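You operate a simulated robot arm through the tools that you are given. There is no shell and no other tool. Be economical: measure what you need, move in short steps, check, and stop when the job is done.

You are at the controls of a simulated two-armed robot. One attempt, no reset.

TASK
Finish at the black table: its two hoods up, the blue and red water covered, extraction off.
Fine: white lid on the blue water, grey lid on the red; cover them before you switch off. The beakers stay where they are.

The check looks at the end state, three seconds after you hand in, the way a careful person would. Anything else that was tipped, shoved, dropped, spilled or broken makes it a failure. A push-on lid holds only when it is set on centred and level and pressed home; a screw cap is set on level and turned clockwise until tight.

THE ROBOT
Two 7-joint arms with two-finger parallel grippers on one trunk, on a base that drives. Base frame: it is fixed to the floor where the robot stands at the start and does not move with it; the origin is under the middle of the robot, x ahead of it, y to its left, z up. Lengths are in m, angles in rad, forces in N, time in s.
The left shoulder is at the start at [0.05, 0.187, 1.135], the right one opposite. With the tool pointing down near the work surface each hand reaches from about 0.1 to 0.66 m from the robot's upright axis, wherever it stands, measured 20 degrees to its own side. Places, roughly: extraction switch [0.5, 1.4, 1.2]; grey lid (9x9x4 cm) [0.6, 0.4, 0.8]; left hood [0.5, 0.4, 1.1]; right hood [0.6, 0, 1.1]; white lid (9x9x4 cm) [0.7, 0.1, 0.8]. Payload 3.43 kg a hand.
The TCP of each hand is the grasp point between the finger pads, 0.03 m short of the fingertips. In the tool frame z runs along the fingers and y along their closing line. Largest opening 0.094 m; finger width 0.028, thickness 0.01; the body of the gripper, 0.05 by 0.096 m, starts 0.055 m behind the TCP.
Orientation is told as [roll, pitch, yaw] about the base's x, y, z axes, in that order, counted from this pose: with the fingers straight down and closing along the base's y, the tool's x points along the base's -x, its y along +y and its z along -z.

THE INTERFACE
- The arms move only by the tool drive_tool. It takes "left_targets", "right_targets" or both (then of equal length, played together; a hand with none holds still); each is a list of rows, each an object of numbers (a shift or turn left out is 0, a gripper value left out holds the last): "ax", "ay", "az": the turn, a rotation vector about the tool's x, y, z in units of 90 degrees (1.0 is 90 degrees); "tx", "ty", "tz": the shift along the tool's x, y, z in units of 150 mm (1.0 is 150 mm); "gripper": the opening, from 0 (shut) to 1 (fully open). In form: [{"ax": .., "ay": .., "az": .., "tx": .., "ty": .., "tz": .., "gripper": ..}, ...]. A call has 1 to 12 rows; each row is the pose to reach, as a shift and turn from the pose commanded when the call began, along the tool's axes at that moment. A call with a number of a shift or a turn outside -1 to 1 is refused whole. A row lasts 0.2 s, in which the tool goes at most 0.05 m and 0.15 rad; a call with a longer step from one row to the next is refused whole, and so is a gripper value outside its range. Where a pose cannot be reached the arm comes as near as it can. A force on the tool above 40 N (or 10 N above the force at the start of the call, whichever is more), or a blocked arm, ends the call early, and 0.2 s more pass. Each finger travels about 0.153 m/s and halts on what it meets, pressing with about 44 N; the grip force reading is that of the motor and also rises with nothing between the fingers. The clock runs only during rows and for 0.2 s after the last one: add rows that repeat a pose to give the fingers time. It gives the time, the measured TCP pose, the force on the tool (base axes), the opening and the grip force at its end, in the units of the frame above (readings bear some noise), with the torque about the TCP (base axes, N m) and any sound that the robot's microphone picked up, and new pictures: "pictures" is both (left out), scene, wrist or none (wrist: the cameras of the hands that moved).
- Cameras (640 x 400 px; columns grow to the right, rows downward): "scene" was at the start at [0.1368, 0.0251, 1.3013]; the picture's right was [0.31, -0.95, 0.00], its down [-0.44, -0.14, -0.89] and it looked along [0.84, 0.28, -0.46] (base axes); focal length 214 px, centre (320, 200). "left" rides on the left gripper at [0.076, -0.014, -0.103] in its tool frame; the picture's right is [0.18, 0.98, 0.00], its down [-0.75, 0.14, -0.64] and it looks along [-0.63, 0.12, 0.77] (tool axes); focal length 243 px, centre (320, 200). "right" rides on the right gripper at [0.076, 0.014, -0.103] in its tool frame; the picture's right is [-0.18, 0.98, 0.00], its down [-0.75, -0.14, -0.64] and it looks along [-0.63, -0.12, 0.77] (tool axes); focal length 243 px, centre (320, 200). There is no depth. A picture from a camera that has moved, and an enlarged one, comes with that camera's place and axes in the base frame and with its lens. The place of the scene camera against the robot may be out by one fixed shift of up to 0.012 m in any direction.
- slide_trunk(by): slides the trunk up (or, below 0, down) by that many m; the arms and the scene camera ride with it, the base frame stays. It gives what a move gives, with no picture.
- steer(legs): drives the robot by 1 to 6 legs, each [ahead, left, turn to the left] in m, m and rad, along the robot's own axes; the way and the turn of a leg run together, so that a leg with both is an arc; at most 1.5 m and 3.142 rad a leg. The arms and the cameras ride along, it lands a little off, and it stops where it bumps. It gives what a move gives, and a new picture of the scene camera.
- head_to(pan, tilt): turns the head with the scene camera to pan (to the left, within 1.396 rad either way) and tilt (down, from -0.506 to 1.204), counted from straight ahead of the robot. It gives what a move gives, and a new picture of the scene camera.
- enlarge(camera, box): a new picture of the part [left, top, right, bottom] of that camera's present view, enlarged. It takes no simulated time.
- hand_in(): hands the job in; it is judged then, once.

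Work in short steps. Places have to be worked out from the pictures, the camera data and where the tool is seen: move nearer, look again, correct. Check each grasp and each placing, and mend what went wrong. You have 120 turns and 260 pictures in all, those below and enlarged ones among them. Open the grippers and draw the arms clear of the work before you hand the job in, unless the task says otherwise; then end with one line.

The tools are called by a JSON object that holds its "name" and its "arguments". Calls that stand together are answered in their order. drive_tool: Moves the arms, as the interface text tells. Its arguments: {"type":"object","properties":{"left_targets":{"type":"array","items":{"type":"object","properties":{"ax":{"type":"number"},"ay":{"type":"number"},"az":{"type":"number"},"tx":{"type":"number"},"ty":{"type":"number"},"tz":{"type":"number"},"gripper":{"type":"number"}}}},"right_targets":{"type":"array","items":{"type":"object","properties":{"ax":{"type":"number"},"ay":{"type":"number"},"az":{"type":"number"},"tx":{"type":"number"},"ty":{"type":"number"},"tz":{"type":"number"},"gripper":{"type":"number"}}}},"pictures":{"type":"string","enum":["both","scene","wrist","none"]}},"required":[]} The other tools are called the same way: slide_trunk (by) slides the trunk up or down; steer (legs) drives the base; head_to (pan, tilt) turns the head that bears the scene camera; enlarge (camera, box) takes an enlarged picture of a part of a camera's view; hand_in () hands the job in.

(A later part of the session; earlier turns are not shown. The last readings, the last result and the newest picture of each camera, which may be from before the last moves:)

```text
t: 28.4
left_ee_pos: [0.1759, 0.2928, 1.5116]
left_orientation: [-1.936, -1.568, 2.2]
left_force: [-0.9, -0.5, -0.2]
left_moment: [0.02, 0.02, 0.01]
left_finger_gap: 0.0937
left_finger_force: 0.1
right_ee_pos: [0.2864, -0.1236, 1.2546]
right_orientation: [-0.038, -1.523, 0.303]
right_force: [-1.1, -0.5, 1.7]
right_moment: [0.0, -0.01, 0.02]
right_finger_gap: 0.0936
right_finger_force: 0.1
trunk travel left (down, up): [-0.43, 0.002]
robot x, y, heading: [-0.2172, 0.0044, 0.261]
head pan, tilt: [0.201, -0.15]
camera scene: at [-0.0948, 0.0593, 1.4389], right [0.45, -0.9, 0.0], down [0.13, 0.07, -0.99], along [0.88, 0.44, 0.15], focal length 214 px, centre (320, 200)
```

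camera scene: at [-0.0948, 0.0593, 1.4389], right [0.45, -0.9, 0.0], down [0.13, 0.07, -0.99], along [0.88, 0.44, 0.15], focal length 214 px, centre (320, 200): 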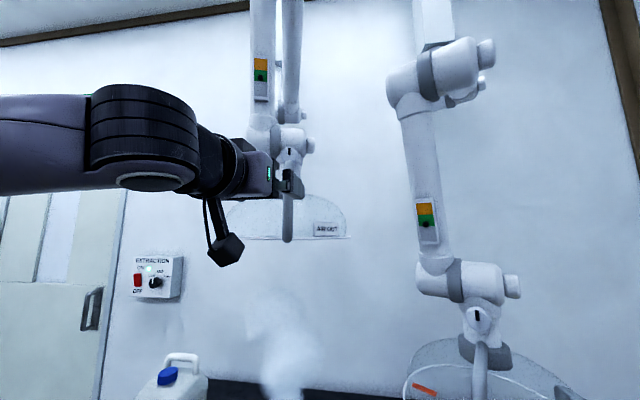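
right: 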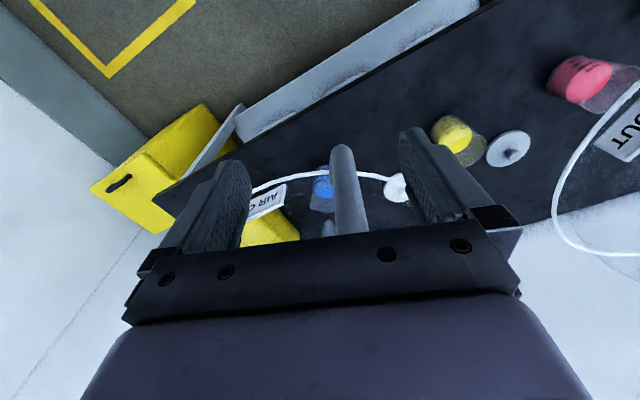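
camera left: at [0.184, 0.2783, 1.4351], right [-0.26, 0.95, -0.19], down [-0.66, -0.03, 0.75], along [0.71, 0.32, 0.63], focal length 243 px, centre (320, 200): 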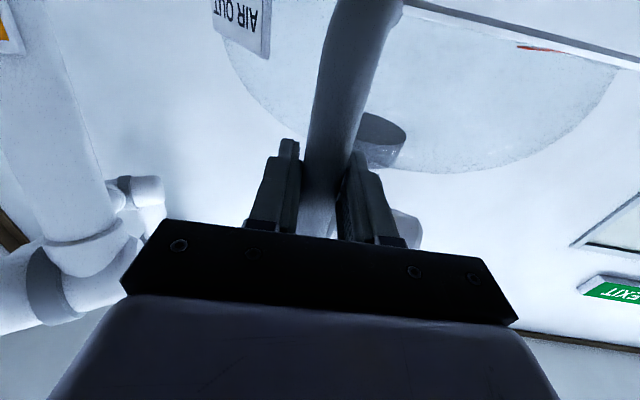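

It stays up. Trunk back down, then align the right hand with the right rod.

{"name": "slide_trunk", "arguments": {"by": -0.08}}

{"name": "drive_tool", "arguments": {"right_targets": [{"ty": 0.2, "tx": 0.1}, {"ty": 0.4, "tx": 0.25}, {"ty": 0.6, "tx": 0.4}, {"ty": 0.64, "tx": 0.48}, {"ty": 0.64, "tx": 0.48, "tz": 0.1}], "pictures": "wrist"}}

{"name": "head_to", "arguments": {"pan": -0.1, "tilt": 0.3}}

```text
t: 29.6
left_ee_pos: [0.1778, 0.2932, 1.4341]
left_orientation: [-2.302, -1.568, 2.567]
left_force: [-0.4, -0.5, -0.3]
left_moment: [-0.05, -0.02, -0.03]
left_finger_gap: 0.0942
left_finger_force: 0.2
right_ee_pos: [0.2875, -0.1246, 1.1735]
right_orientation: [-0.04, -1.522, 0.305]
right_force: [0.0, 0.3, -0.2]
right_moment: [0.03, -0.02, 0.03]
right_finger_gap: 0.0942
right_finger_force: 0.1
trunk travel left (down, up): [-0.35, 0.082]
robot x, y, heading: [-0.217, 0.0097, 0.265]
head pan, tilt: [0.201, -0.15]
```

```text
t: 30.8
left_ee_pos: [0.1787, 0.2943, 1.433]
left_orientation: [-1.889, -1.569, 2.152]
left_force: [0.5, -0.2, 0.1]
left_moment: [-0.01, 0.02, -0.04]
left_finger_gap: 0.094
left_finger_force: 0.0
right_ee_pos: [0.2719, -0.028, 1.1006]
right_orientation: [-0.031, -1.523, 0.29]
right_force: [0.7, -0.2, -0.1]
right_moment: [-0.01, 0.04, 0.0]
right_finger_gap: 0.0939
right_finger_force: 0.1
right hand out of reach, approached as far as the arm can: row 1, 2
trunk travel left (down, up): [-0.35, 0.082]
robot x, y, heading: [-0.2209, 0.0093, 0.264]
head pan, tilt: [0.201, -0.15]
camera right: at [0.166, -0.0419, 1.0299], right [-0.25, 0.95, 0.18], down [-0.55, -0.29, 0.78], along [0.8, 0.09, 0.59], focal length 243 px, centre (320, 200)
```

right: 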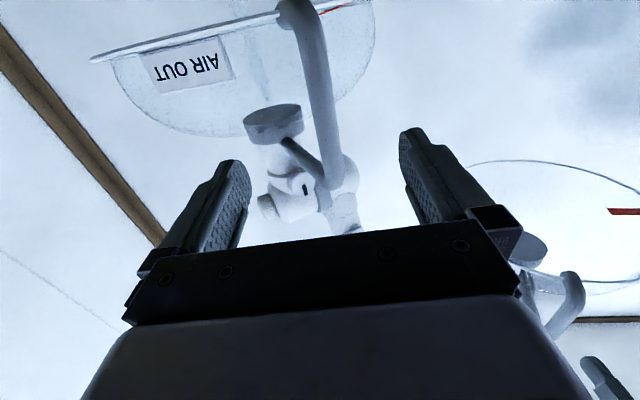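

```text
t: 31.6
left_ee_pos: [0.1779, 0.2931, 1.4329]
left_orientation: [-2.244, -1.57, 2.507]
left_force: [0.2, 0.3, 1.1]
left_moment: [-0.05, 0.02, 0.02]
left_finger_gap: 0.0941
left_finger_force: 0.0
right_ee_pos: [0.2712, -0.0281, 1.1019]
right_orientation: [-0.039, -1.522, 0.298]
right_force: [-0.7, 0.4, 0.0]
right_moment: [-0.01, 0.0, -0.03]
right_finger_gap: 0.0939
right_finger_force: 0.0
trunk travel left (down, up): [-0.35, 0.082]
robot x, y, heading: [-0.2213, 0.0129, 0.261]
head pan, tilt: [-0.099, 0.3]
camera scene: at [-0.0784, 0.0366, 1.318], right [0.16, -0.99, 0.0], down [-0.29, -0.05, -0.96], along [0.94, 0.15, -0.29], focal length 214 px, centre (320, 200)
```

scene: 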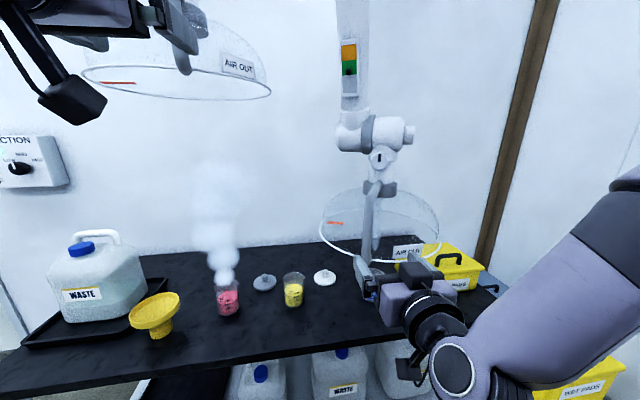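

The rod is between the right fingers. Advance 9 cm and check.

{"name": "drive_tool", "arguments": {"right_targets": [{"tz": 0.2}, {"tz": 0.4}, {"tz": 0.52}, {"tz": 0.6}], "pictures": "wrist"}}

```text
t: 32.6
left_ee_pos: [0.1777, 0.2934, 1.4326]
left_orientation: [-2.117, -1.568, 2.379]
left_force: [0.0, 0.4, -0.2]
left_moment: [-0.01, -0.03, -0.02]
left_finger_gap: 0.094
left_finger_force: 0.0
right_ee_pos: [0.3552, 0.0095, 1.1055]
right_orientation: [-0.047, -1.516, 0.305]
right_force: [-0.3, -0.6, 0.0]
right_moment: [0.01, 0.01, -0.01]
right_finger_gap: 0.094
right_finger_force: 0.0
right hand out of reach, approached as far as the arm can: row 1, 2, 3, 4
trunk travel left (down, up): [-0.35, 0.082]
robot x, y, heading: [-0.2151, 0.0095, 0.26]
head pan, tilt: [-0.099, 0.3]
camera right: at [0.2489, -0.0029, 1.0347], right [-0.24, 0.95, 0.18], down [-0.55, -0.29, 0.79], along [0.8, 0.09, 0.59], focal length 243 px, centre (320, 200)
```

right: 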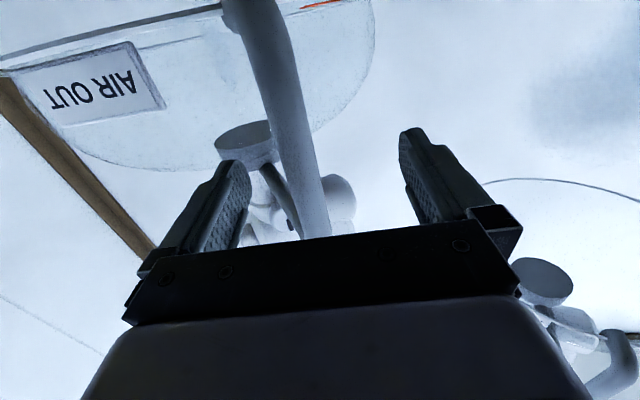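

The hand drifted ~1.5 cm left; rod about 2 cm further ahead. Correct and check.

{"name": "drive_tool", "arguments": {"right_targets": [{"ty": -0.08}, {"ty": -0.08, "tz": 0.08}, {"ty": -0.08, "tz": 0.15}], "pictures": "wrist"}}

```text
t: 33.5
left_ee_pos: [0.1772, 0.293, 1.433]
left_orientation: [-2.171, -1.569, 2.438]
left_force: [-0.6, -0.1, 0.0]
left_moment: [0.03, -0.02, -0.01]
left_finger_gap: 0.0938
left_finger_force: 0.0
right_ee_pos: [0.3751, 0.0138, 1.1131]
right_orientation: [-0.047, -1.518, 0.309]
right_force: [0.9, 0.0, 0.5]
right_moment: [-0.02, -0.05, -0.02]
right_finger_gap: 0.0941
right_finger_force: 0.0
right hand out of reach, approached as far as the arm can: row 1, 2, 3
trunk travel left (down, up): [-0.35, 0.082]
robot x, y, heading: [-0.22, 0.01, 0.263]
head pan, tilt: [-0.099, 0.3]
camera right: at [0.2689, 0.0009, 1.0427], right [-0.24, 0.95, 0.18], down [-0.55, -0.29, 0.79], along [0.8, 0.09, 0.59], focal length 243 px, centre (320, 200)
```

right: 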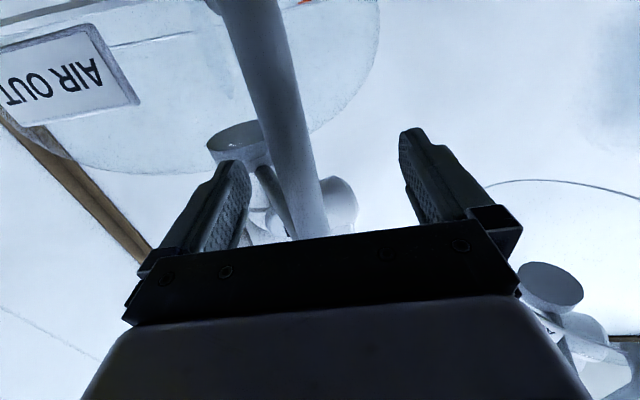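

The arm is at a reach limit, so I shift the base 1.6 cm right to centre the rod.

{"name": "steer", "arguments": {"legs": [[0.006, -0.018, 0]]}}

{"name": "drive_tool", "arguments": {"right_targets": [{"tz": 0}], "pictures": "wrist"}}

```text
t: 34.2
left_ee_pos: [0.1881, 0.2763, 1.4331]
left_orientation: [-2.488, -1.571, 2.751]
left_force: [0.4, -0.1, 0.1]
left_moment: [0.01, -0.03, 0.03]
left_finger_gap: 0.094
left_finger_force: 0.0
right_ee_pos: [0.3869, -0.0023, 1.114]
right_orientation: [-0.025, -1.521, 0.287]
right_force: [1.0, -0.3, -0.9]
right_moment: [0.0, 0.01, 0.0]
right_finger_gap: 0.0941
right_finger_force: 0.2
trunk travel left (down, up): [-0.35, 0.082]
robot x, y, heading: [-0.2067, -0.0014, 0.264]
head pan, tilt: [-0.099, 0.3]
camera scene: at [-0.0675, 0.0201, 1.3179], right [0.16, -0.99, 0.0], down [-0.29, -0.05, -0.96], along [0.94, 0.15, -0.3], focal length 214 px, centre (320, 200)
```

scene: 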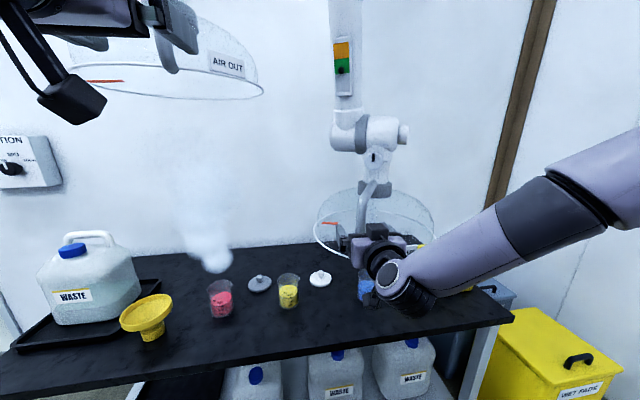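

```text
t: 34.6
left_ee_pos: [0.1892, 0.2775, 1.4333]
left_orientation: [-2.22, -1.568, 2.484]
left_force: [-0.8, -0.1, -0.7]
left_moment: [0.0, -0.02, 0.03]
left_finger_gap: 0.0939
left_finger_force: 0.0
right_ee_pos: [0.3849, -0.0016, 1.1134]
right_orientation: [-0.043, -1.52, 0.302]
right_force: [-0.5, 0.3, 0.3]
right_moment: [0.03, 0.0, -0.01]
right_finger_gap: 0.0938
right_finger_force: 0.1
trunk travel left (down, up): [-0.35, 0.082]
robot x, y, heading: [-0.206, -0.0033, 0.262]
head pan, tilt: [-0.099, 0.3]
camera right: at [0.2792, -0.0149, 1.0427], right [-0.24, 0.95, 0.18], down [-0.55, -0.29, 0.79], along [0.8, 0.09, 0.59], focal length 243 px, centre (320, 200)
```

right: 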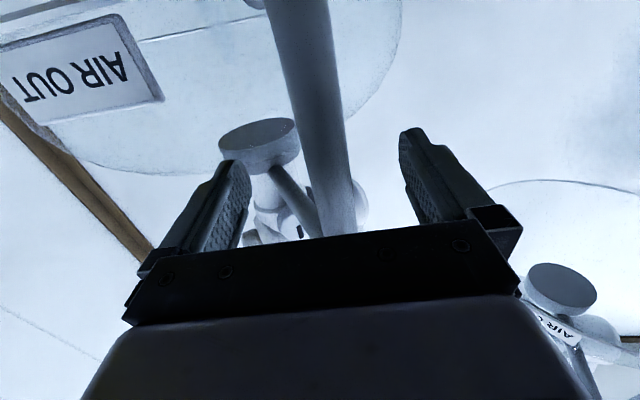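

Centred and deep enough (rod width fits the TCP depth). Close.

{"name": "drive_tool", "arguments": {"right_targets": [{"gripper": 0.0}, {"gripper": 0.0}, {"gripper": 0.0}, {"gripper": 0.0}], "pictures": "wrist"}}

```text
t: 35.6
left_ee_pos: [0.187, 0.2792, 1.4312]
left_orientation: [-2.086, -1.568, 2.35]
left_force: [-0.3, 0.2, -0.2]
left_moment: [0.0, -0.01, 0.02]
left_finger_gap: 0.0941
left_finger_force: 0.0
right_ee_pos: [0.3847, 0.0007, 1.1139]
right_orientation: [-0.066, -1.517, 0.325]
right_force: [-6.1, 5.4, -1.6]
right_moment: [0.07, 0.07, 0.33]
right_finger_gap: 0.0259
right_finger_force: 45.1
trunk travel left (down, up): [-0.35, 0.082]
robot x, y, heading: [-0.2055, -0.0036, 0.264]
head pan, tilt: [-0.099, 0.3]
camera right: at [0.2783, -0.0138, 1.0428], right [-0.25, 0.95, 0.18], down [-0.55, -0.29, 0.79], along [0.8, 0.1, 0.59], focal length 243 px, centre (320, 200)
```

right: 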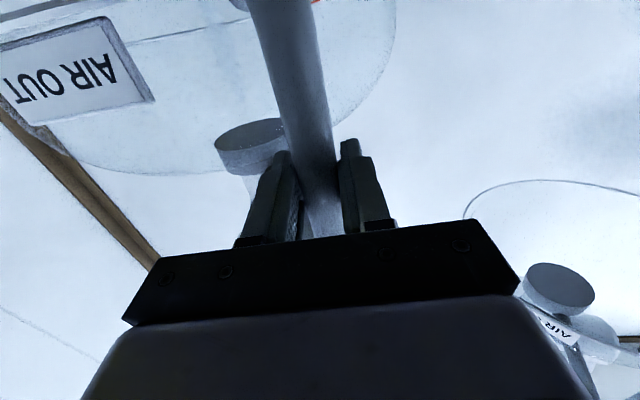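

Gripped. Lift 15 cm in two-centimetre rows.

{"name": "drive_tool", "arguments": {"right_targets": [{"tx": -0.1}, {"tx": -0.2}, {"tx": -0.3}, {"tx": -0.4}, {"tx": -0.5}, {"tx": -0.6}, {"tx": -0.7}, {"tx": -0.8}, {"tx": -0.9}, {"tx": -1.0}], "pictures": "scene"}}

```text
t: 37.8
left_ee_pos: [0.1893, 0.2767, 1.4321]
left_orientation: [-2.609, -1.568, 2.873]
left_force: [-0.5, 0.1, -0.9]
left_moment: [0.04, 0.0, 0.01]
left_finger_gap: 0.094
left_finger_force: 0.1
right_ee_pos: [0.3943, -0.0008, 1.2643]
right_orientation: [-0.034, -1.521, 0.292]
right_force: [-6.6, -4.3, -12.1]
right_moment: [0.16, 0.0, -0.29]
right_finger_gap: 0.0255
right_finger_force: 44.8
trunk travel left (down, up): [-0.35, 0.082]
robot x, y, heading: [-0.2094, -0.0025, 0.259]
head pan, tilt: [-0.099, 0.3]
camera scene: at [-0.0677, 0.02, 1.3179], right [0.16, -0.99, 0.0], down [-0.29, -0.05, -0.96], along [0.94, 0.15, -0.3], focal length 214 px, centre (320, 200)
```

scene: 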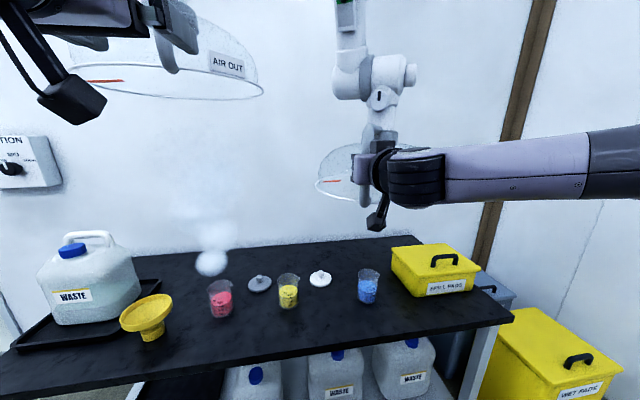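

Good. Lift on by another 15 cm.

{"name": "drive_tool", "arguments": {"right_targets": [{"tx": -0.1}, {"tx": -0.2}, {"tx": -0.3}, {"tx": -0.4}, {"tx": -0.5}, {"tx": -0.6}, {"tx": -0.7}, {"tx": -0.8}, {"tx": -0.9}, {"tx": -1.0}], "pictures": "none"}}

{"name": "slide_trunk", "arguments": {"by": 0.08}}

{"name": "head_to", "arguments": {"pan": 0.0, "tilt": 0.0}}

```text
t: 40.0
left_ee_pos: [0.1893, 0.277, 1.4339]
left_orientation: [-2.566, -1.569, 2.831]
left_force: [-0.2, 0.3, 0.0]
left_moment: [0.01, 0.02, -0.01]
left_finger_gap: 0.0942
left_finger_force: 0.0
right_ee_pos: [0.4004, 0.0018, 1.4137]
right_orientation: [-0.017, -1.519, 0.28]
right_force: [-6.1, -3.3, -10.4]
right_moment: [0.07, 0.44, -0.34]
right_finger_gap: 0.0257
right_finger_force: 45.0
trunk travel left (down, up): [-0.35, 0.082]
robot x, y, heading: [-0.2058, -0.0097, 0.258]
head pan, tilt: [-0.099, 0.3]
```

```text
t: 41.2
left_ee_pos: [0.1884, 0.277, 1.5137]
left_orientation: [-2.235, -1.568, 2.497]
left_force: [0.8, 0.3, -0.3]
left_moment: [-0.01, 0.0, 0.02]
left_finger_gap: 0.0938
left_finger_force: 0.1
right_ee_pos: [0.4, 0.0038, 1.4944]
right_orientation: [-0.036, -1.52, 0.297]
right_force: [-2.2, -2.7, -4.9]
right_moment: [-0.24, 0.9, 0.01]
right_finger_gap: 0.0259
right_finger_force: 45.4
trunk travel left (down, up): [-0.43, 0.002]
robot x, y, heading: [-0.2051, -0.0043, 0.261]
head pan, tilt: [-0.099, 0.3]
```

```text
t: 42.0
left_ee_pos: [0.1896, 0.2776, 1.5135]
left_orientation: [-2.301, -1.569, 2.566]
left_force: [0.0, -0.3, -0.1]
left_moment: [0.0, -0.02, 0.02]
left_finger_gap: 0.094
left_finger_force: 0.1
right_ee_pos: [0.3993, 0.0034, 1.4942]
right_orientation: [-0.026, -1.521, 0.286]
right_force: [-0.2, -1.0, 0.1]
right_moment: [0.11, 0.21, -0.01]
right_finger_gap: 0.0259
right_finger_force: 45.1
trunk travel left (down, up): [-0.43, 0.002]
robot x, y, heading: [-0.2069, -0.007, 0.258]
head pan, tilt: [0.0, 0.0]
camera scene: at [-0.0732, 0.0289, 1.4256], right [0.26, -0.97, 0.0], down [0.0, 0.0, -1.0], along [0.97, 0.26, 0.0], focal length 214 px, centre (320, 200)
```

scene: 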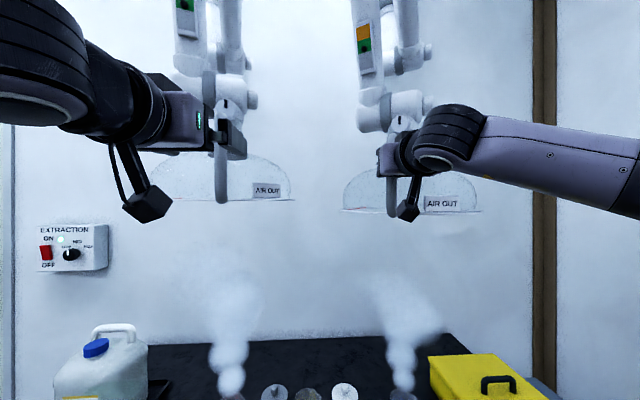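

Both hoods are equally high. Release the right and back out.

{"name": "drive_tool", "arguments": {"right_targets": [{"gripper": 0.3}, {"gripper": 1.0}, {"gripper": 1.0}, {"gripper": 1.0}, {"tz": -0.15}, {"tz": -0.35}, {"tz": -0.55}, {"tz": -0.7}], "pictures": "scene"}}

```text
t: 43.8
left_ee_pos: [0.1873, 0.2772, 1.5132]
left_orientation: [-2.345, -1.568, 2.609]
left_force: [0.6, -0.3, 0.5]
left_moment: [-0.03, 0.01, 0.0]
left_finger_gap: 0.0941
left_finger_force: 0.1
right_ee_pos: [0.2972, -0.0232, 1.4973]
right_orientation: [-0.039, -1.521, 0.299]
right_force: [-0.2, 0.4, 0.4]
right_moment: [0.0, 0.01, -0.03]
right_finger_gap: 0.0938
right_finger_force: 0.0
trunk travel left (down, up): [-0.43, 0.002]
robot x, y, heading: [-0.2083, -0.004, 0.262]
head pan, tilt: [0.0, 0.0]
camera scene: at [-0.0736, 0.0291, 1.4257], right [0.26, -0.97, 0.0], down [0.0, 0.0, -1.0], along [0.97, 0.26, 0.0], focal length 214 px, centre (320, 200)
```

scene: 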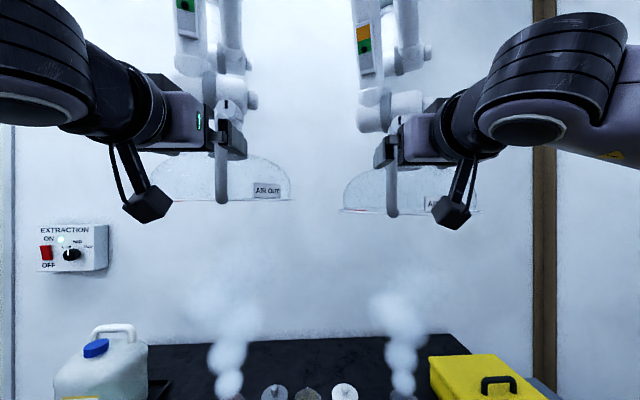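

Both stay up. Back off 0.3 m, then turn the hands fingers-down again.

{"name": "steer", "arguments": {"legs": [[-0.3, 0, 0]]}}

{"name": "slide_trunk", "arguments": {"by": -0.08}}

{"name": "drive_tool", "arguments": {"left_targets": [{"tx": 0.2}, {"tx": 0.4}, {"tx": 0.6}, {"tx": 0.8}, {"tx": 1.0}], "right_targets": [{"tx": 0.2, "ty": -0.1}, {"tx": 0.4, "ty": -0.2}, {"tx": 0.6, "ty": -0.3}, {"tx": 0.8, "ty": -0.4}, {"tx": 1.0, "ty": -0.5}], "pictures": "none"}}

{"name": "drive_tool", "arguments": {"left_targets": [{"tx": 0.2}, {"tx": 0.4}, {"tx": 0.6}, {"tx": 0.8}, {"tx": 0.9}], "right_targets": [{"tx": 0.2, "ty": -0.1}, {"tx": 0.4, "ty": -0.2}, {"tx": 0.6, "ty": -0.3}, {"tx": 0.8, "ty": -0.4}, {"tx": 0.9, "ty": -0.5}], "pictures": "none"}}

```text
t: 45.8
left_ee_pos: [-0.0989, 0.2023, 1.5138]
left_orientation: [-2.273, -1.567, 2.541]
left_force: [-1.1, -0.2, 0.5]
left_moment: [0.01, 0.02, 0.0]
left_finger_gap: 0.0941
left_finger_force: 0.1
right_ee_pos: [0.0114, -0.0987, 1.4983]
right_orientation: [-0.041, -1.522, 0.307]
right_force: [0.6, 0.1, 0.9]
right_moment: [-0.01, 0.02, -0.01]
right_finger_gap: 0.0944
right_finger_force: 0.0
trunk travel left (down, up): [-0.43, 0.002]
robot x, y, heading: [-0.4944, -0.0811, 0.267]
head pan, tilt: [0.0, 0.0]
camera scene: at [-0.3592, -0.0475, 1.4257], right [0.26, -0.96, 0.0], down [0.0, 0.0, -1.0], along [0.96, 0.26, 0.0], focal length 214 px, centre (320, 200)
```

scene: 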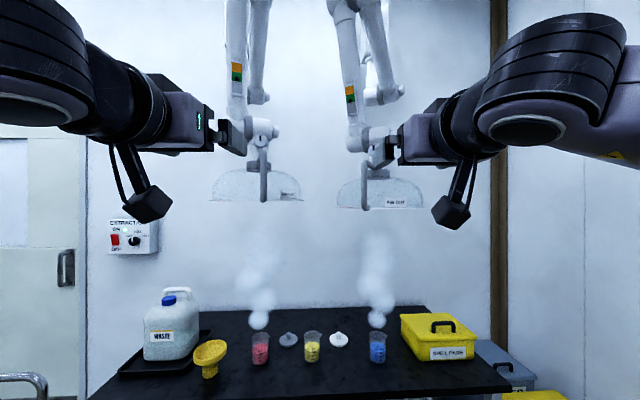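

```text
t: 47.0
left_ee_pos: [-0.0982, 0.2032, 1.4331]
left_orientation: [-2.172, -1.569, 2.44]
left_force: [-0.1, 0.1, -1.1]
left_moment: [-0.01, 0.01, -0.04]
left_finger_gap: 0.0939
left_finger_force: 0.1
right_ee_pos: [0.0123, -0.0995, 1.4176]
right_orientation: [-0.044, -1.521, 0.307]
right_force: [0.7, -1.3, 0.2]
right_moment: [0.03, -0.02, 0.01]
right_finger_gap: 0.094
right_finger_force: 0.0
trunk travel left (down, up): [-0.35, 0.082]
robot x, y, heading: [-0.4956, -0.0817, 0.261]
head pan, tilt: [0.0, 0.0]
```

```text
t: 48.2
left_ee_pos: [-0.0997, 0.2018, 1.2828]
left_orientation: [-2.109, -1.569, 2.375]
left_force: [-0.8, -0.1, 0.6]
left_moment: [0.01, 0.03, 0.02]
left_finger_gap: 0.0937
left_finger_force: 0.1
right_ee_pos: [0.0239, -0.175, 1.2676]
right_orientation: [-0.023, -1.519, 0.285]
right_force: [0.5, 0.4, -0.1]
right_moment: [-0.02, -0.02, 0.0]
right_finger_gap: 0.094
right_finger_force: 0.0
trunk travel left (down, up): [-0.35, 0.082]
robot x, y, heading: [-0.4956, -0.0807, 0.269]
head pan, tilt: [0.0, 0.0]
```

```text
t: 49.4
left_ee_pos: [-0.099, 0.2012, 1.148]
left_orientation: [-2.177, -1.569, 2.446]
left_force: [-0.4, -0.6, 0.4]
left_moment: [0.0, 0.01, 0.02]
left_finger_gap: 0.0939
left_finger_force: 0.0
right_ee_pos: [0.0314, -0.2233, 1.1698]
right_orientation: [-0.059, -1.518, 0.323]
right_force: [-0.2, -0.2, 0.1]
right_moment: [0.01, -0.02, 0.0]
right_finger_gap: 0.0938
right_finger_force: 0.1
right hand out of reach, approached as far as the arm can: row 4, 5
trunk travel left (down, up): [-0.35, 0.082]
robot x, y, heading: [-0.4978, -0.0805, 0.269]
head pan, tilt: [0.0, 0.0]
```

Turn both hands fingers-down in place.

{"name": "drive_tool", "arguments": {"left_targets": [{"ay": 0.09}, {"ay": 0.18}, {"ay": 0.27}, {"ay": 0.36}, {"ay": 0.45}, {"ay": 0.54}, {"ay": 0.63}, {"ay": 0.72}, {"ay": 0.81}, {"ay": 0.9}, {"ay": 0.99}, {"ay": 1.0}], "right_targets": [{"ay": 0.09}, {"ay": 0.18}, {"ay": 0.27}, {"ay": 0.36}, {"ay": 0.45}, {"ay": 0.54}, {"ay": 0.63}, {"ay": 0.72}, {"ay": 0.81}, {"ay": 0.9}, {"ay": 0.99}, {"ay": 1.0}], "pictures": "none"}}

{"name": "head_to", "arguments": {"pan": 0, "tilt": 0.55}}

```text
t: 52.0
left_ee_pos: [-0.1065, 0.2067, 1.1451]
left_orientation: [-0.002, 0.0, 0.268]
left_force: [-0.4, -0.6, -0.3]
left_moment: [-0.01, -0.01, 0.0]
left_finger_gap: 0.0937
left_finger_force: 0.0
left hand out of reach, approached as far as the arm can: row 11, 12
right_ee_pos: [0.0308, -0.2228, 1.1693]
right_orientation: [-0.001, 0.053, 0.266]
right_force: [0.6, -0.3, -0.1]
right_moment: [0.0, 0.02, -0.04]
right_finger_gap: 0.0942
right_finger_force: 0.1
trunk travel left (down, up): [-0.35, 0.082]
robot x, y, heading: [-0.4928, -0.0809, 0.266]
head pan, tilt: [0.0, 0.0]
```

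```text
t: 53.0
left_ee_pos: [-0.1054, 0.2071, 1.1445]
left_orientation: [-0.003, -0.001, 0.27]
left_force: [0.4, -0.1, 0.8]
left_moment: [-0.02, -0.02, -0.01]
left_finger_gap: 0.0941
left_finger_force: 0.1
right_ee_pos: [0.0303, -0.2223, 1.1691]
right_orientation: [-0.002, 0.05, 0.266]
right_force: [-0.3, -0.4, -0.7]
right_moment: [0.0, -0.03, 0.06]
right_finger_gap: 0.0941
right_finger_force: 0.1
trunk travel left (down, up): [-0.35, 0.082]
robot x, y, heading: [-0.496, -0.0836, 0.266]
head pan, tilt: [0.0, 0.55]
camera scene: at [-0.3588, -0.0474, 1.295], right [0.26, -0.96, 0.0], down [-0.5, -0.14, -0.85], along [0.82, 0.22, -0.52], focal length 214 px, centre (320, 200)
```

scene: 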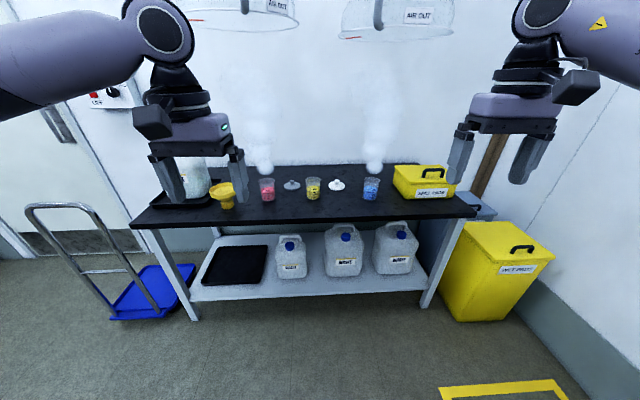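

Level the right hand and drive ahead 0.53 m to work at the table (hands pass well above the objects).

{"name": "drive_tool", "arguments": {"right_targets": [{"ay": -0.033}, {"ay": -0.033}], "pictures": "none"}}

{"name": "steer", "arguments": {"legs": [[0.5, 0.02, 0]]}}

{"name": "head_to", "arguments": {"pan": 0, "tilt": 0.75}}

{"name": "enlarge", "arguments": {"camera": "scene", "box": [180, 100, 460, 275]}}

```text
t: 53.6
left_ee_pos: [-0.1069, 0.2072, 1.1438]
left_orientation: [-0.002, 0.0, 0.269]
left_force: [-0.8, -0.1, 0.5]
left_moment: [-0.02, -0.04, 0.01]
left_finger_gap: 0.094
left_finger_force: 0.0
right_ee_pos: [0.0307, -0.2226, 1.169]
right_orientation: [-0.002, -0.002, 0.266]
right_force: [-0.1, 0.8, -0.2]
right_moment: [-0.03, 0.0, 0.0]
right_finger_gap: 0.094
right_finger_force: 0.1
trunk travel left (down, up): [-0.35, 0.082]
robot x, y, heading: [-0.4918, -0.0838, 0.267]
head pan, tilt: [0.0, 0.55]
```

```text
t: 56.5
left_ee_pos: [0.3658, 0.3566, 1.1444]
left_orientation: [-0.001, -0.001, 0.267]
left_force: [-0.3, -0.6, 0.0]
left_moment: [0.03, 0.02, 0.0]
left_finger_gap: 0.0943
left_finger_force: 0.1
right_ee_pos: [0.502, -0.0726, 1.1679]
right_orientation: [-0.001, 0.002, 0.266]
right_force: [-0.3, 0.3, 0.1]
right_moment: [0.01, 0.01, 0.0]
right_finger_gap: 0.0938
right_finger_force: 0.1
trunk travel left (down, up): [-0.35, 0.082]
robot x, y, heading: [-0.0256, 0.0664, 0.267]
head pan, tilt: [0.0, 0.55]
camera scene: at [0.1129, 0.1018, 1.2949], right [0.26, -0.96, 0.0], down [-0.5, -0.14, -0.85], along [0.82, 0.22, -0.52], focal length 214 px, centre (320, 200)
```

scene: 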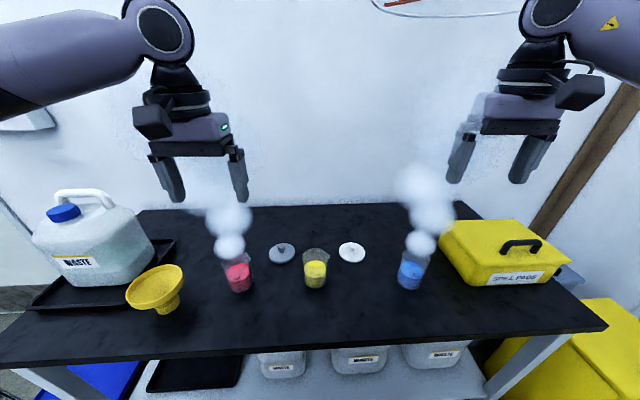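

```text
t: 57.2
left_ee_pos: [0.3651, 0.3558, 1.1447]
left_orientation: [-0.002, -0.001, 0.268]
left_force: [0.3, -0.5, 0.2]
left_moment: [0.01, 0.01, -0.01]
left_finger_gap: 0.0942
left_finger_force: 0.0
right_ee_pos: [0.5016, -0.0735, 1.1682]
right_orientation: [-0.002, 0.0, 0.265]
right_force: [0.5, 0.0, 0.1]
right_moment: [0.03, 0.0, 0.03]
right_finger_gap: 0.094
right_finger_force: 0.1
trunk travel left (down, up): [-0.35, 0.082]
robot x, y, heading: [-0.023, 0.0658, 0.267]
head pan, tilt: [0.0, 0.75]
camera scene: at [0.1058, 0.0999, 1.2776], right [0.26, -0.96, 0.0], down [-0.66, -0.18, -0.73], along [0.71, 0.19, -0.68], focal length 214 px, centre (320, 200)
```

scene: 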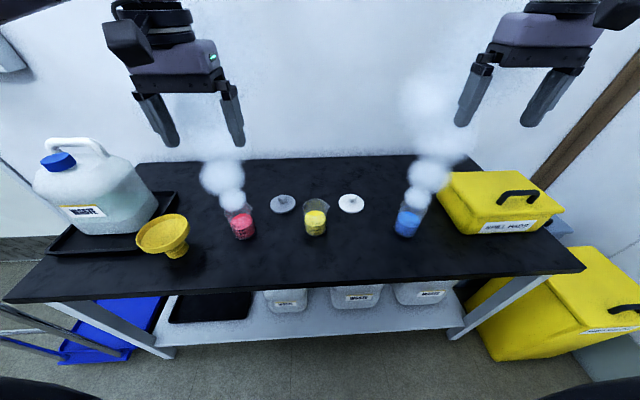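

```text
2.29 times, centred on (320, 188) of scene
camera zoom: at [0.1058, 0.0999, 1.2776], right [0.26, -0.96, 0.0], down [-0.66, -0.18, -0.73], along [0.71, 0.19, -0.68], focal length 490 px, centre (320, 229)
```

zoom: 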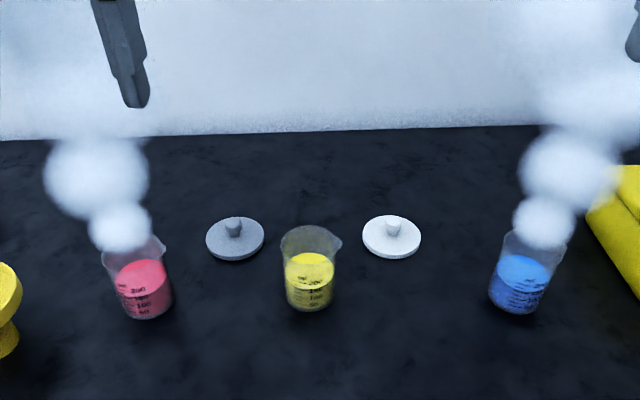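

Lids are at about (0.645, 0.135) white and (0.580, 0.357) grey — at the edge of reach. I look down to see base clearance to the table.

{"name": "head_to", "arguments": {"pan": 0, "tilt": 1.2}}

```text
t: 58.1
left_ee_pos: [0.365, 0.3565, 1.1441]
left_orientation: [-0.001, -0.002, 0.268]
left_force: [-0.5, 0.1, 0.3]
left_moment: [0.03, -0.01, 0.02]
left_finger_gap: 0.0939
left_finger_force: 0.0
right_ee_pos: [0.5011, -0.0729, 1.1693]
right_orientation: [0.0, 0.0, 0.264]
right_force: [-0.8, 0.2, -0.2]
right_moment: [-0.03, 0.0, 0.01]
right_finger_gap: 0.0942
right_finger_force: 0.2
trunk travel left (down, up): [-0.35, 0.082]
robot x, y, heading: [-0.0171, 0.066, 0.268]
head pan, tilt: [0.0, 1.201]
camera scene: at [0.0799, 0.0928, 1.2459], right [0.26, -0.96, 0.0], down [-0.9, -0.25, -0.36], along [0.35, 0.1, -0.93], focal length 214 px, centre (320, 200)
```

scene: 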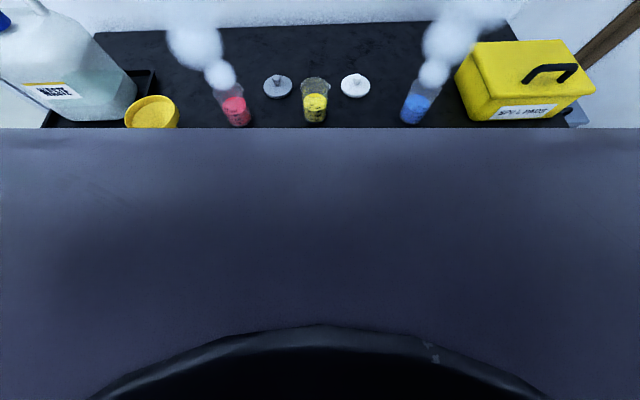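

The view is blocked by the torso. I edge 5 cm ahead, which keeps a margin, then lower the hands toward the lids.

{"name": "steer", "arguments": {"legs": [[0.05, 0, 0]]}}

{"name": "head_to", "arguments": {"pan": 0, "tilt": 0.75}}

```text
t: 59.0
left_ee_pos: [0.4136, 0.3688, 1.1435]
left_orientation: [-0.001, 0.0, 0.268]
left_force: [1.2, 0.9, -0.8]
left_moment: [-0.01, 0.0, 0.0]
left_finger_gap: 0.0943
left_finger_force: 0.0
right_ee_pos: [0.5506, -0.0585, 1.1682]
right_orientation: [-0.001, -0.001, 0.265]
right_force: [-0.7, -0.7, -0.9]
right_moment: [-0.01, 0.03, 0.02]
right_finger_gap: 0.0938
right_finger_force: 0.0
trunk travel left (down, up): [-0.35, 0.082]
robot x, y, heading: [0.026, 0.0787, 0.265]
head pan, tilt: [0.0, 1.201]
camera scene: at [0.1285, 0.106, 1.2457], right [0.26, -0.96, 0.0], down [-0.9, -0.25, -0.36], along [0.35, 0.1, -0.93], focal length 214 px, centre (320, 200)
```

scene: 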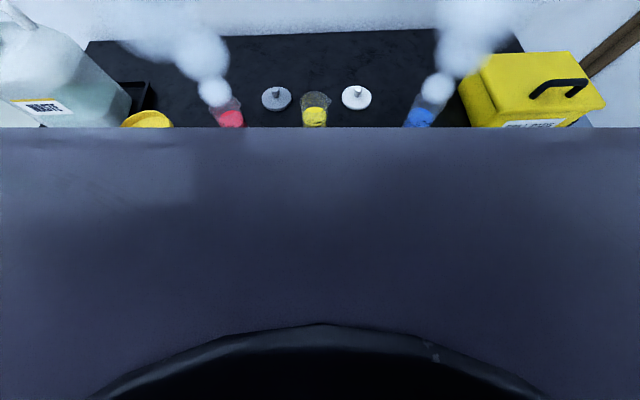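

```text
t: 59.9
left_ee_pos: [0.4126, 0.3706, 1.1449]
left_orientation: [-0.003, -0.001, 0.268]
left_force: [-0.5, 0.2, -0.4]
left_moment: [-0.01, -0.01, -0.04]
left_finger_gap: 0.0941
left_finger_force: 0.0
right_ee_pos: [0.5497, -0.0609, 1.1684]
right_orientation: [-0.002, -0.001, 0.267]
right_force: [-0.3, -0.5, -0.2]
right_moment: [0.01, 0.02, -0.02]
right_finger_gap: 0.0939
right_finger_force: 0.0
trunk travel left (down, up): [-0.35, 0.082]
robot x, y, heading: [0.0221, 0.0786, 0.267]
head pan, tilt: [0.0, 0.75]
camera scene: at [0.1536, 0.1129, 1.2775], right [0.26, -0.96, 0.0], down [-0.66, -0.18, -0.73], along [0.71, 0.19, -0.68], focal length 214 px, centre (320, 200)
```

scene: 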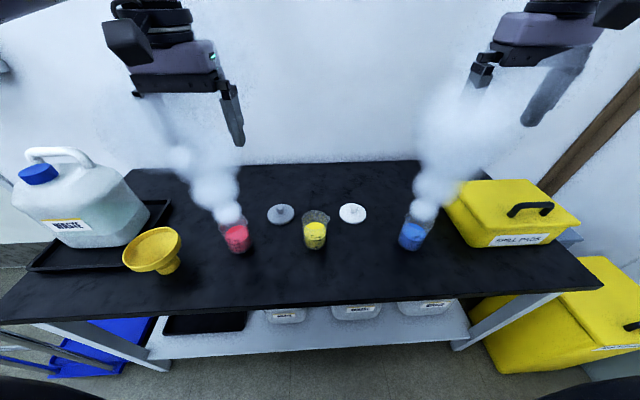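

Move the right hand over the white lid at safe height, gripper half closed.

{"name": "drive_tool", "arguments": {"right_targets": [{"tx": -0.15, "ty": 0.2}, {"tx": -0.3, "ty": 0.4}, {"tx": -0.45, "ty": 0.6}, {"tx": -0.6, "ty": 0.8, "gripper": 0.6}, {"tx": -0.7, "ty": 1.0, "gripper": 0.6}, {"tx": -0.8, "ty": 1.0, "tz": 0.2, "gripper": 0.6}, {"tx": -0.85, "ty": 1.0, "tz": 0.5, "gripper": 0.6}, {"tx": -0.9, "ty": 1.0, "tz": 0.8, "gripper": 0.6}, {"tx": -0.9, "ty": 1.0, "tz": 1.0, "gripper": 0.6}], "pictures": "both"}}

```text
t: 61.9
left_ee_pos: [0.4132, 0.3687, 1.1445]
left_orientation: [-0.002, 0.0, 0.269]
left_force: [0.0, 0.1, -0.2]
left_moment: [-0.03, -0.02, -0.01]
left_finger_gap: 0.094
left_finger_force: 0.1
right_ee_pos: [0.6401, 0.1186, 1.0162]
right_orientation: [-0.002, -0.001, 0.264]
right_force: [-0.5, -0.2, -0.6]
right_moment: [0.0, 0.04, 0.01]
right_finger_gap: 0.0563
right_finger_force: 0.1
trunk travel left (down, up): [-0.35, 0.082]
robot x, y, heading: [0.0305, 0.0801, 0.266]
head pan, tilt: [0.0, 0.75]
camera scene: at [0.1538, 0.1127, 1.2776], right [0.26, -0.96, 0.0], down [-0.66, -0.18, -0.73], along [0.71, 0.19, -0.68], focal length 214 px, centre (320, 200)
camera right: at [0.5629, 0.1134, 1.1188], right [-0.08, 1.0, 0.0], down [0.76, 0.06, 0.64], along [0.64, 0.05, -0.77], focal length 243 px, centre (320, 200)
```

scene: 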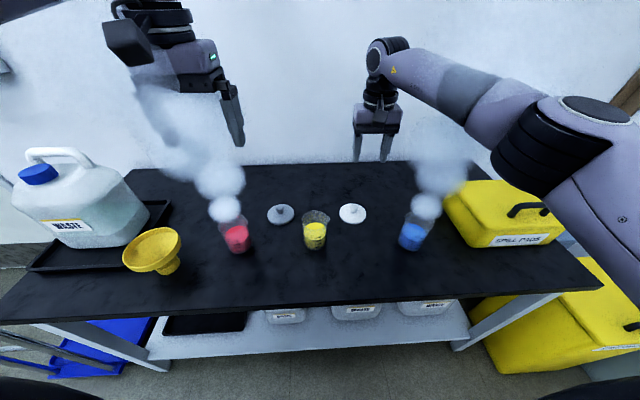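
right: 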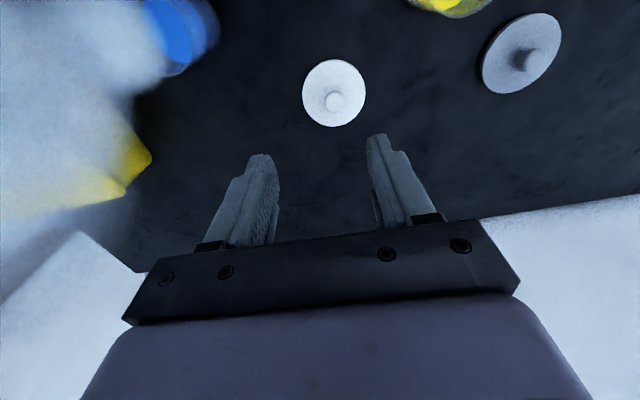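

Wrist view puts the knob at about (0.664, 0.139). Move over it and lower to z≈0.90.

{"name": "drive_tool", "arguments": {"right_targets": [{"tx": -0.186, "ty": 0.09, "tz": 0.1}, {"tx": -0.186, "ty": 0.09, "tz": 0.4}, {"tx": -0.186, "ty": 0.09, "tz": 0.7}, {"tx": -0.186, "ty": 0.09, "tz": 0.77}], "pictures": "wrist"}}

```text
t: 62.9
left_ee_pos: [0.4136, 0.3684, 1.1441]
left_orientation: [-0.003, -0.004, 0.268]
left_force: [0.1, 0.6, -0.1]
left_moment: [-0.03, -0.02, 0.04]
left_finger_gap: 0.0942
left_finger_force: 0.0
right_ee_pos: [0.6517, 0.1345, 0.9095]
right_orientation: [-0.004, -0.002, 0.266]
right_force: [0.5, 0.2, -0.3]
right_moment: [-0.03, 0.0, 0.03]
right_finger_gap: 0.0566
right_finger_force: 0.1
right hand out of reach, approached as far as the arm can: row 1, 2, 3, 4
trunk travel left (down, up): [-0.35, 0.082]
robot x, y, heading: [0.0253, 0.0764, 0.261]
head pan, tilt: [0.0, 0.75]
camera right: at [0.5739, 0.1294, 1.0115], right [-0.08, 1.0, 0.0], down [0.76, 0.06, 0.64], along [0.64, 0.05, -0.76], focal length 243 px, centre (320, 200)
```

right: 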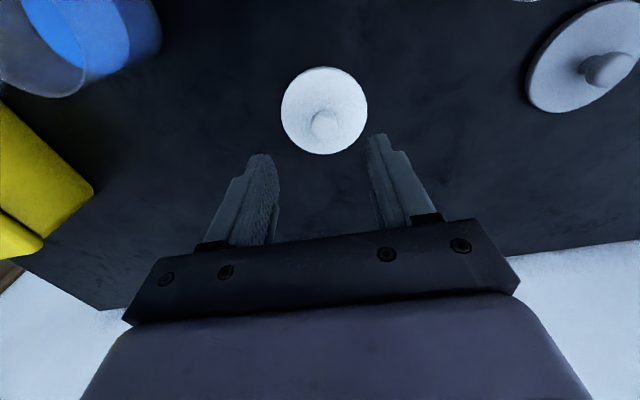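

The arm runs out of reach slightly. I inch the base 4 cm ahead (fingertips are above everything) and re-look.

{"name": "steer", "arguments": {"legs": [[0.04, 0, 0]]}}

{"name": "drive_tool", "arguments": {"right_targets": [{"tx": 0}], "pictures": "wrist"}}

```text
t: 63.8
left_ee_pos: [0.4535, 0.3795, 1.1447]
left_orientation: [-0.002, 0.0, 0.267]
left_force: [-0.1, 1.0, -1.0]
left_moment: [-0.01, 0.0, 0.01]
left_finger_gap: 0.0939
left_finger_force: 0.1
right_ee_pos: [0.6913, 0.1433, 0.9094]
right_orientation: [-0.002, 0.0, 0.263]
right_force: [-0.8, -0.1, 0.1]
right_moment: [-0.05, 0.01, 0.0]
right_finger_gap: 0.0565
right_finger_force: 0.1
trunk travel left (down, up): [-0.35, 0.082]
robot x, y, heading: [0.0638, 0.0918, 0.266]
head pan, tilt: [0.0, 0.75]
camera scene: at [0.193, 0.1235, 1.2774], right [0.26, -0.96, 0.0], down [-0.66, -0.18, -0.73], along [0.71, 0.19, -0.68], focal length 214 px, centre (320, 200)
```

scene: 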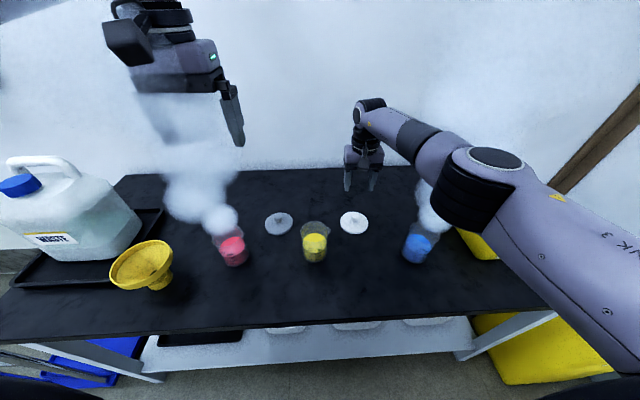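

```text
t: 64.2
left_ee_pos: [0.4514, 0.3789, 1.1447]
left_orientation: [0.0, -0.004, 0.27]
left_force: [-0.2, 0.4, -1.6]
left_moment: [0.0, -0.01, 0.03]
left_finger_gap: 0.0938
left_finger_force: 0.1
right_ee_pos: [0.691, 0.1443, 0.9088]
right_orientation: [-0.003, -0.001, 0.264]
right_force: [-0.5, 0.0, 0.0]
right_moment: [0.01, 0.0, -0.02]
right_finger_gap: 0.0563
right_finger_force: 0.0
trunk travel left (down, up): [-0.35, 0.082]
robot x, y, heading: [0.0668, 0.0888, 0.268]
head pan, tilt: [0.0, 0.75]
camera right: at [0.613, 0.139, 1.0117], right [-0.08, 1.0, 0.0], down [0.76, 0.06, 0.64], along [0.64, 0.05, -0.77], focal length 243 px, centre (320, 200)
```

right: 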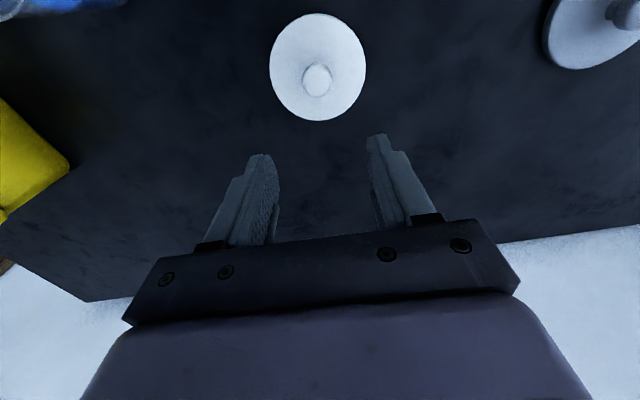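

Knob confirmed at (0.663, 0.140). Move back 2.8 cm over it, and read the pose.

{"name": "drive_tool", "arguments": {"right_targets": [{"tx": 0.1, "ty": 0.02}, {"tx": 0.19, "ty": 0.02}, {"tx": 0.19, "ty": 0.02}], "pictures": "wrist"}}

```text
t: 65.0
left_ee_pos: [0.4525, 0.3796, 1.1445]
left_orientation: [-0.003, -0.002, 0.268]
left_force: [0.2, -0.1, -0.1]
left_moment: [-0.05, -0.04, 0.0]
left_finger_gap: 0.0941
left_finger_force: 0.0
right_ee_pos: [0.6634, 0.1403, 0.9099]
right_orientation: [-0.002, -0.002, 0.264]
right_force: [-0.7, 0.4, -0.1]
right_moment: [0.04, 0.0, -0.02]
right_finger_gap: 0.0566
right_finger_force: 0.0
trunk travel left (down, up): [-0.35, 0.082]
robot x, y, heading: [0.066, 0.0887, 0.265]
head pan, tilt: [0.0, 0.75]
camera right: at [0.5843, 0.1344, 1.0125], right [-0.08, 1.0, 0.0], down [0.76, 0.06, 0.64], along [0.64, 0.05, -0.77], focal length 243 px, centre (320, 200)
```

right: 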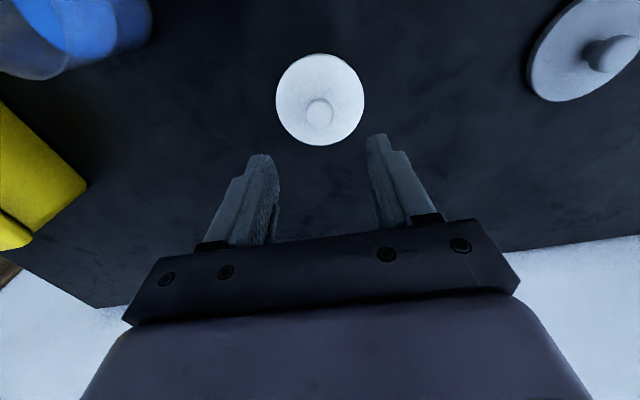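

Aligned. Descend to z≈0.83 and check.

{"name": "drive_tool", "arguments": {"right_targets": [{"tz": 0.25}, {"tz": 0.45}, {"tz": 0.53}, {"tz": 0.53}], "pictures": "wrist"}}

{"name": "enlarge", "arguments": {"camera": "right", "box": [200, 50, 460, 250]}}

```text
t: 66.0
left_ee_pos: [0.4519, 0.3788, 1.1445]
left_orientation: [-0.003, -0.001, 0.268]
left_force: [-0.8, -0.8, 0.1]
left_moment: [0.01, 0.01, 0.01]
left_finger_gap: 0.094
left_finger_force: 0.0
right_ee_pos: [0.6612, 0.1387, 0.8315]
right_orientation: [-0.001, -0.002, 0.262]
right_force: [-0.3, 0.4, 0.3]
right_moment: [0.01, 0.02, 0.01]
right_finger_gap: 0.0563
right_finger_force: 0.2
trunk travel left (down, up): [-0.35, 0.082]
robot x, y, heading: [0.0607, 0.0859, 0.268]
head pan, tilt: [0.0, 0.75]
camera right: at [0.5839, 0.1335, 0.9323], right [-0.08, 1.0, 0.0], down [0.76, 0.06, 0.64], along [0.64, 0.05, -0.77], focal length 243 px, centre (320, 200)
```

right: 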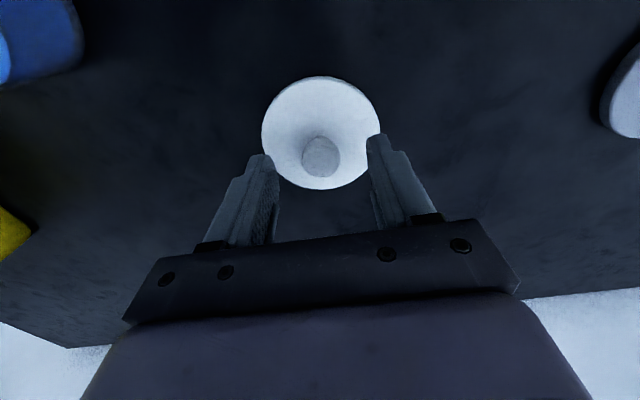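

```text
2.00 times, centred on (330, 150) of right
camera zoom: at [0.5839, 0.1335, 0.9323], right [-0.08, 1.0, 0.0], down [0.76, 0.06, 0.64], along [0.64, 0.05, -0.77], focal length 485 px, centre (300, 300)
```

zoom: 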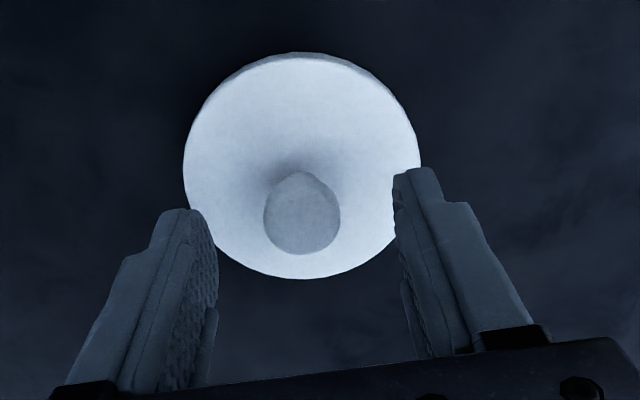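

Knob at (0.6646, 0.140). Descend to tips ≈0.778, close.

{"name": "drive_tool", "arguments": {"right_targets": [{"tx": -0.02, "ty": 0.01, "tz": 0.08}, {"tx": -0.02, "ty": 0.01, "tz": 0.155}, {"tx": -0.02, "ty": 0.01, "tz": 0.155}, {"tx": -0.02, "ty": 0.01, "tz": 0.155, "gripper": 0.0}, {"tx": -0.02, "ty": 0.01, "tz": 0.155, "gripper": 0.0}, {"tx": -0.02, "ty": 0.01, "tz": 0.155, "gripper": 0.0}], "pictures": "wrist"}}

```text
t: 67.4
left_ee_pos: [0.4524, 0.3794, 1.1452]
left_orientation: [-0.002, -0.002, 0.267]
left_force: [0.5, -0.3, 0.2]
left_moment: [-0.02, -0.02, 0.0]
left_finger_gap: 0.094
left_finger_force: 0.0
right_ee_pos: [0.6646, 0.1422, 0.8075]
right_orientation: [-0.001, 0.0, 0.264]
right_force: [1.1, -0.1, 1.1]
right_moment: [-0.03, -0.04, -0.05]
right_finger_gap: 0.0243
right_finger_force: 44.1
trunk travel left (down, up): [-0.35, 0.082]
robot x, y, heading: [0.0644, 0.0874, 0.263]
head pan, tilt: [0.0, 0.75]
camera right: at [0.587, 0.1364, 0.9092], right [-0.08, 1.0, 0.0], down [0.76, 0.06, 0.64], along [0.64, 0.05, -0.77], focal length 243 px, centre (320, 200)
```

right: 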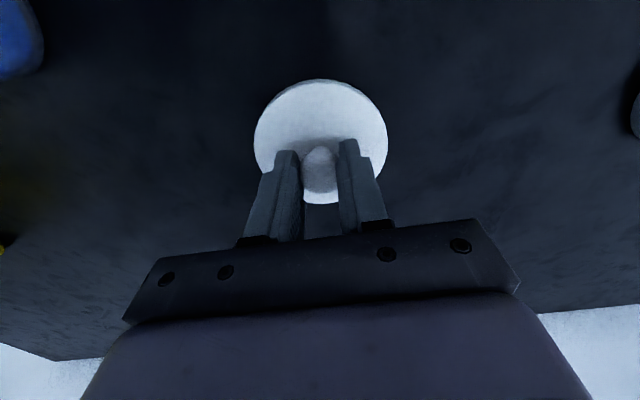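

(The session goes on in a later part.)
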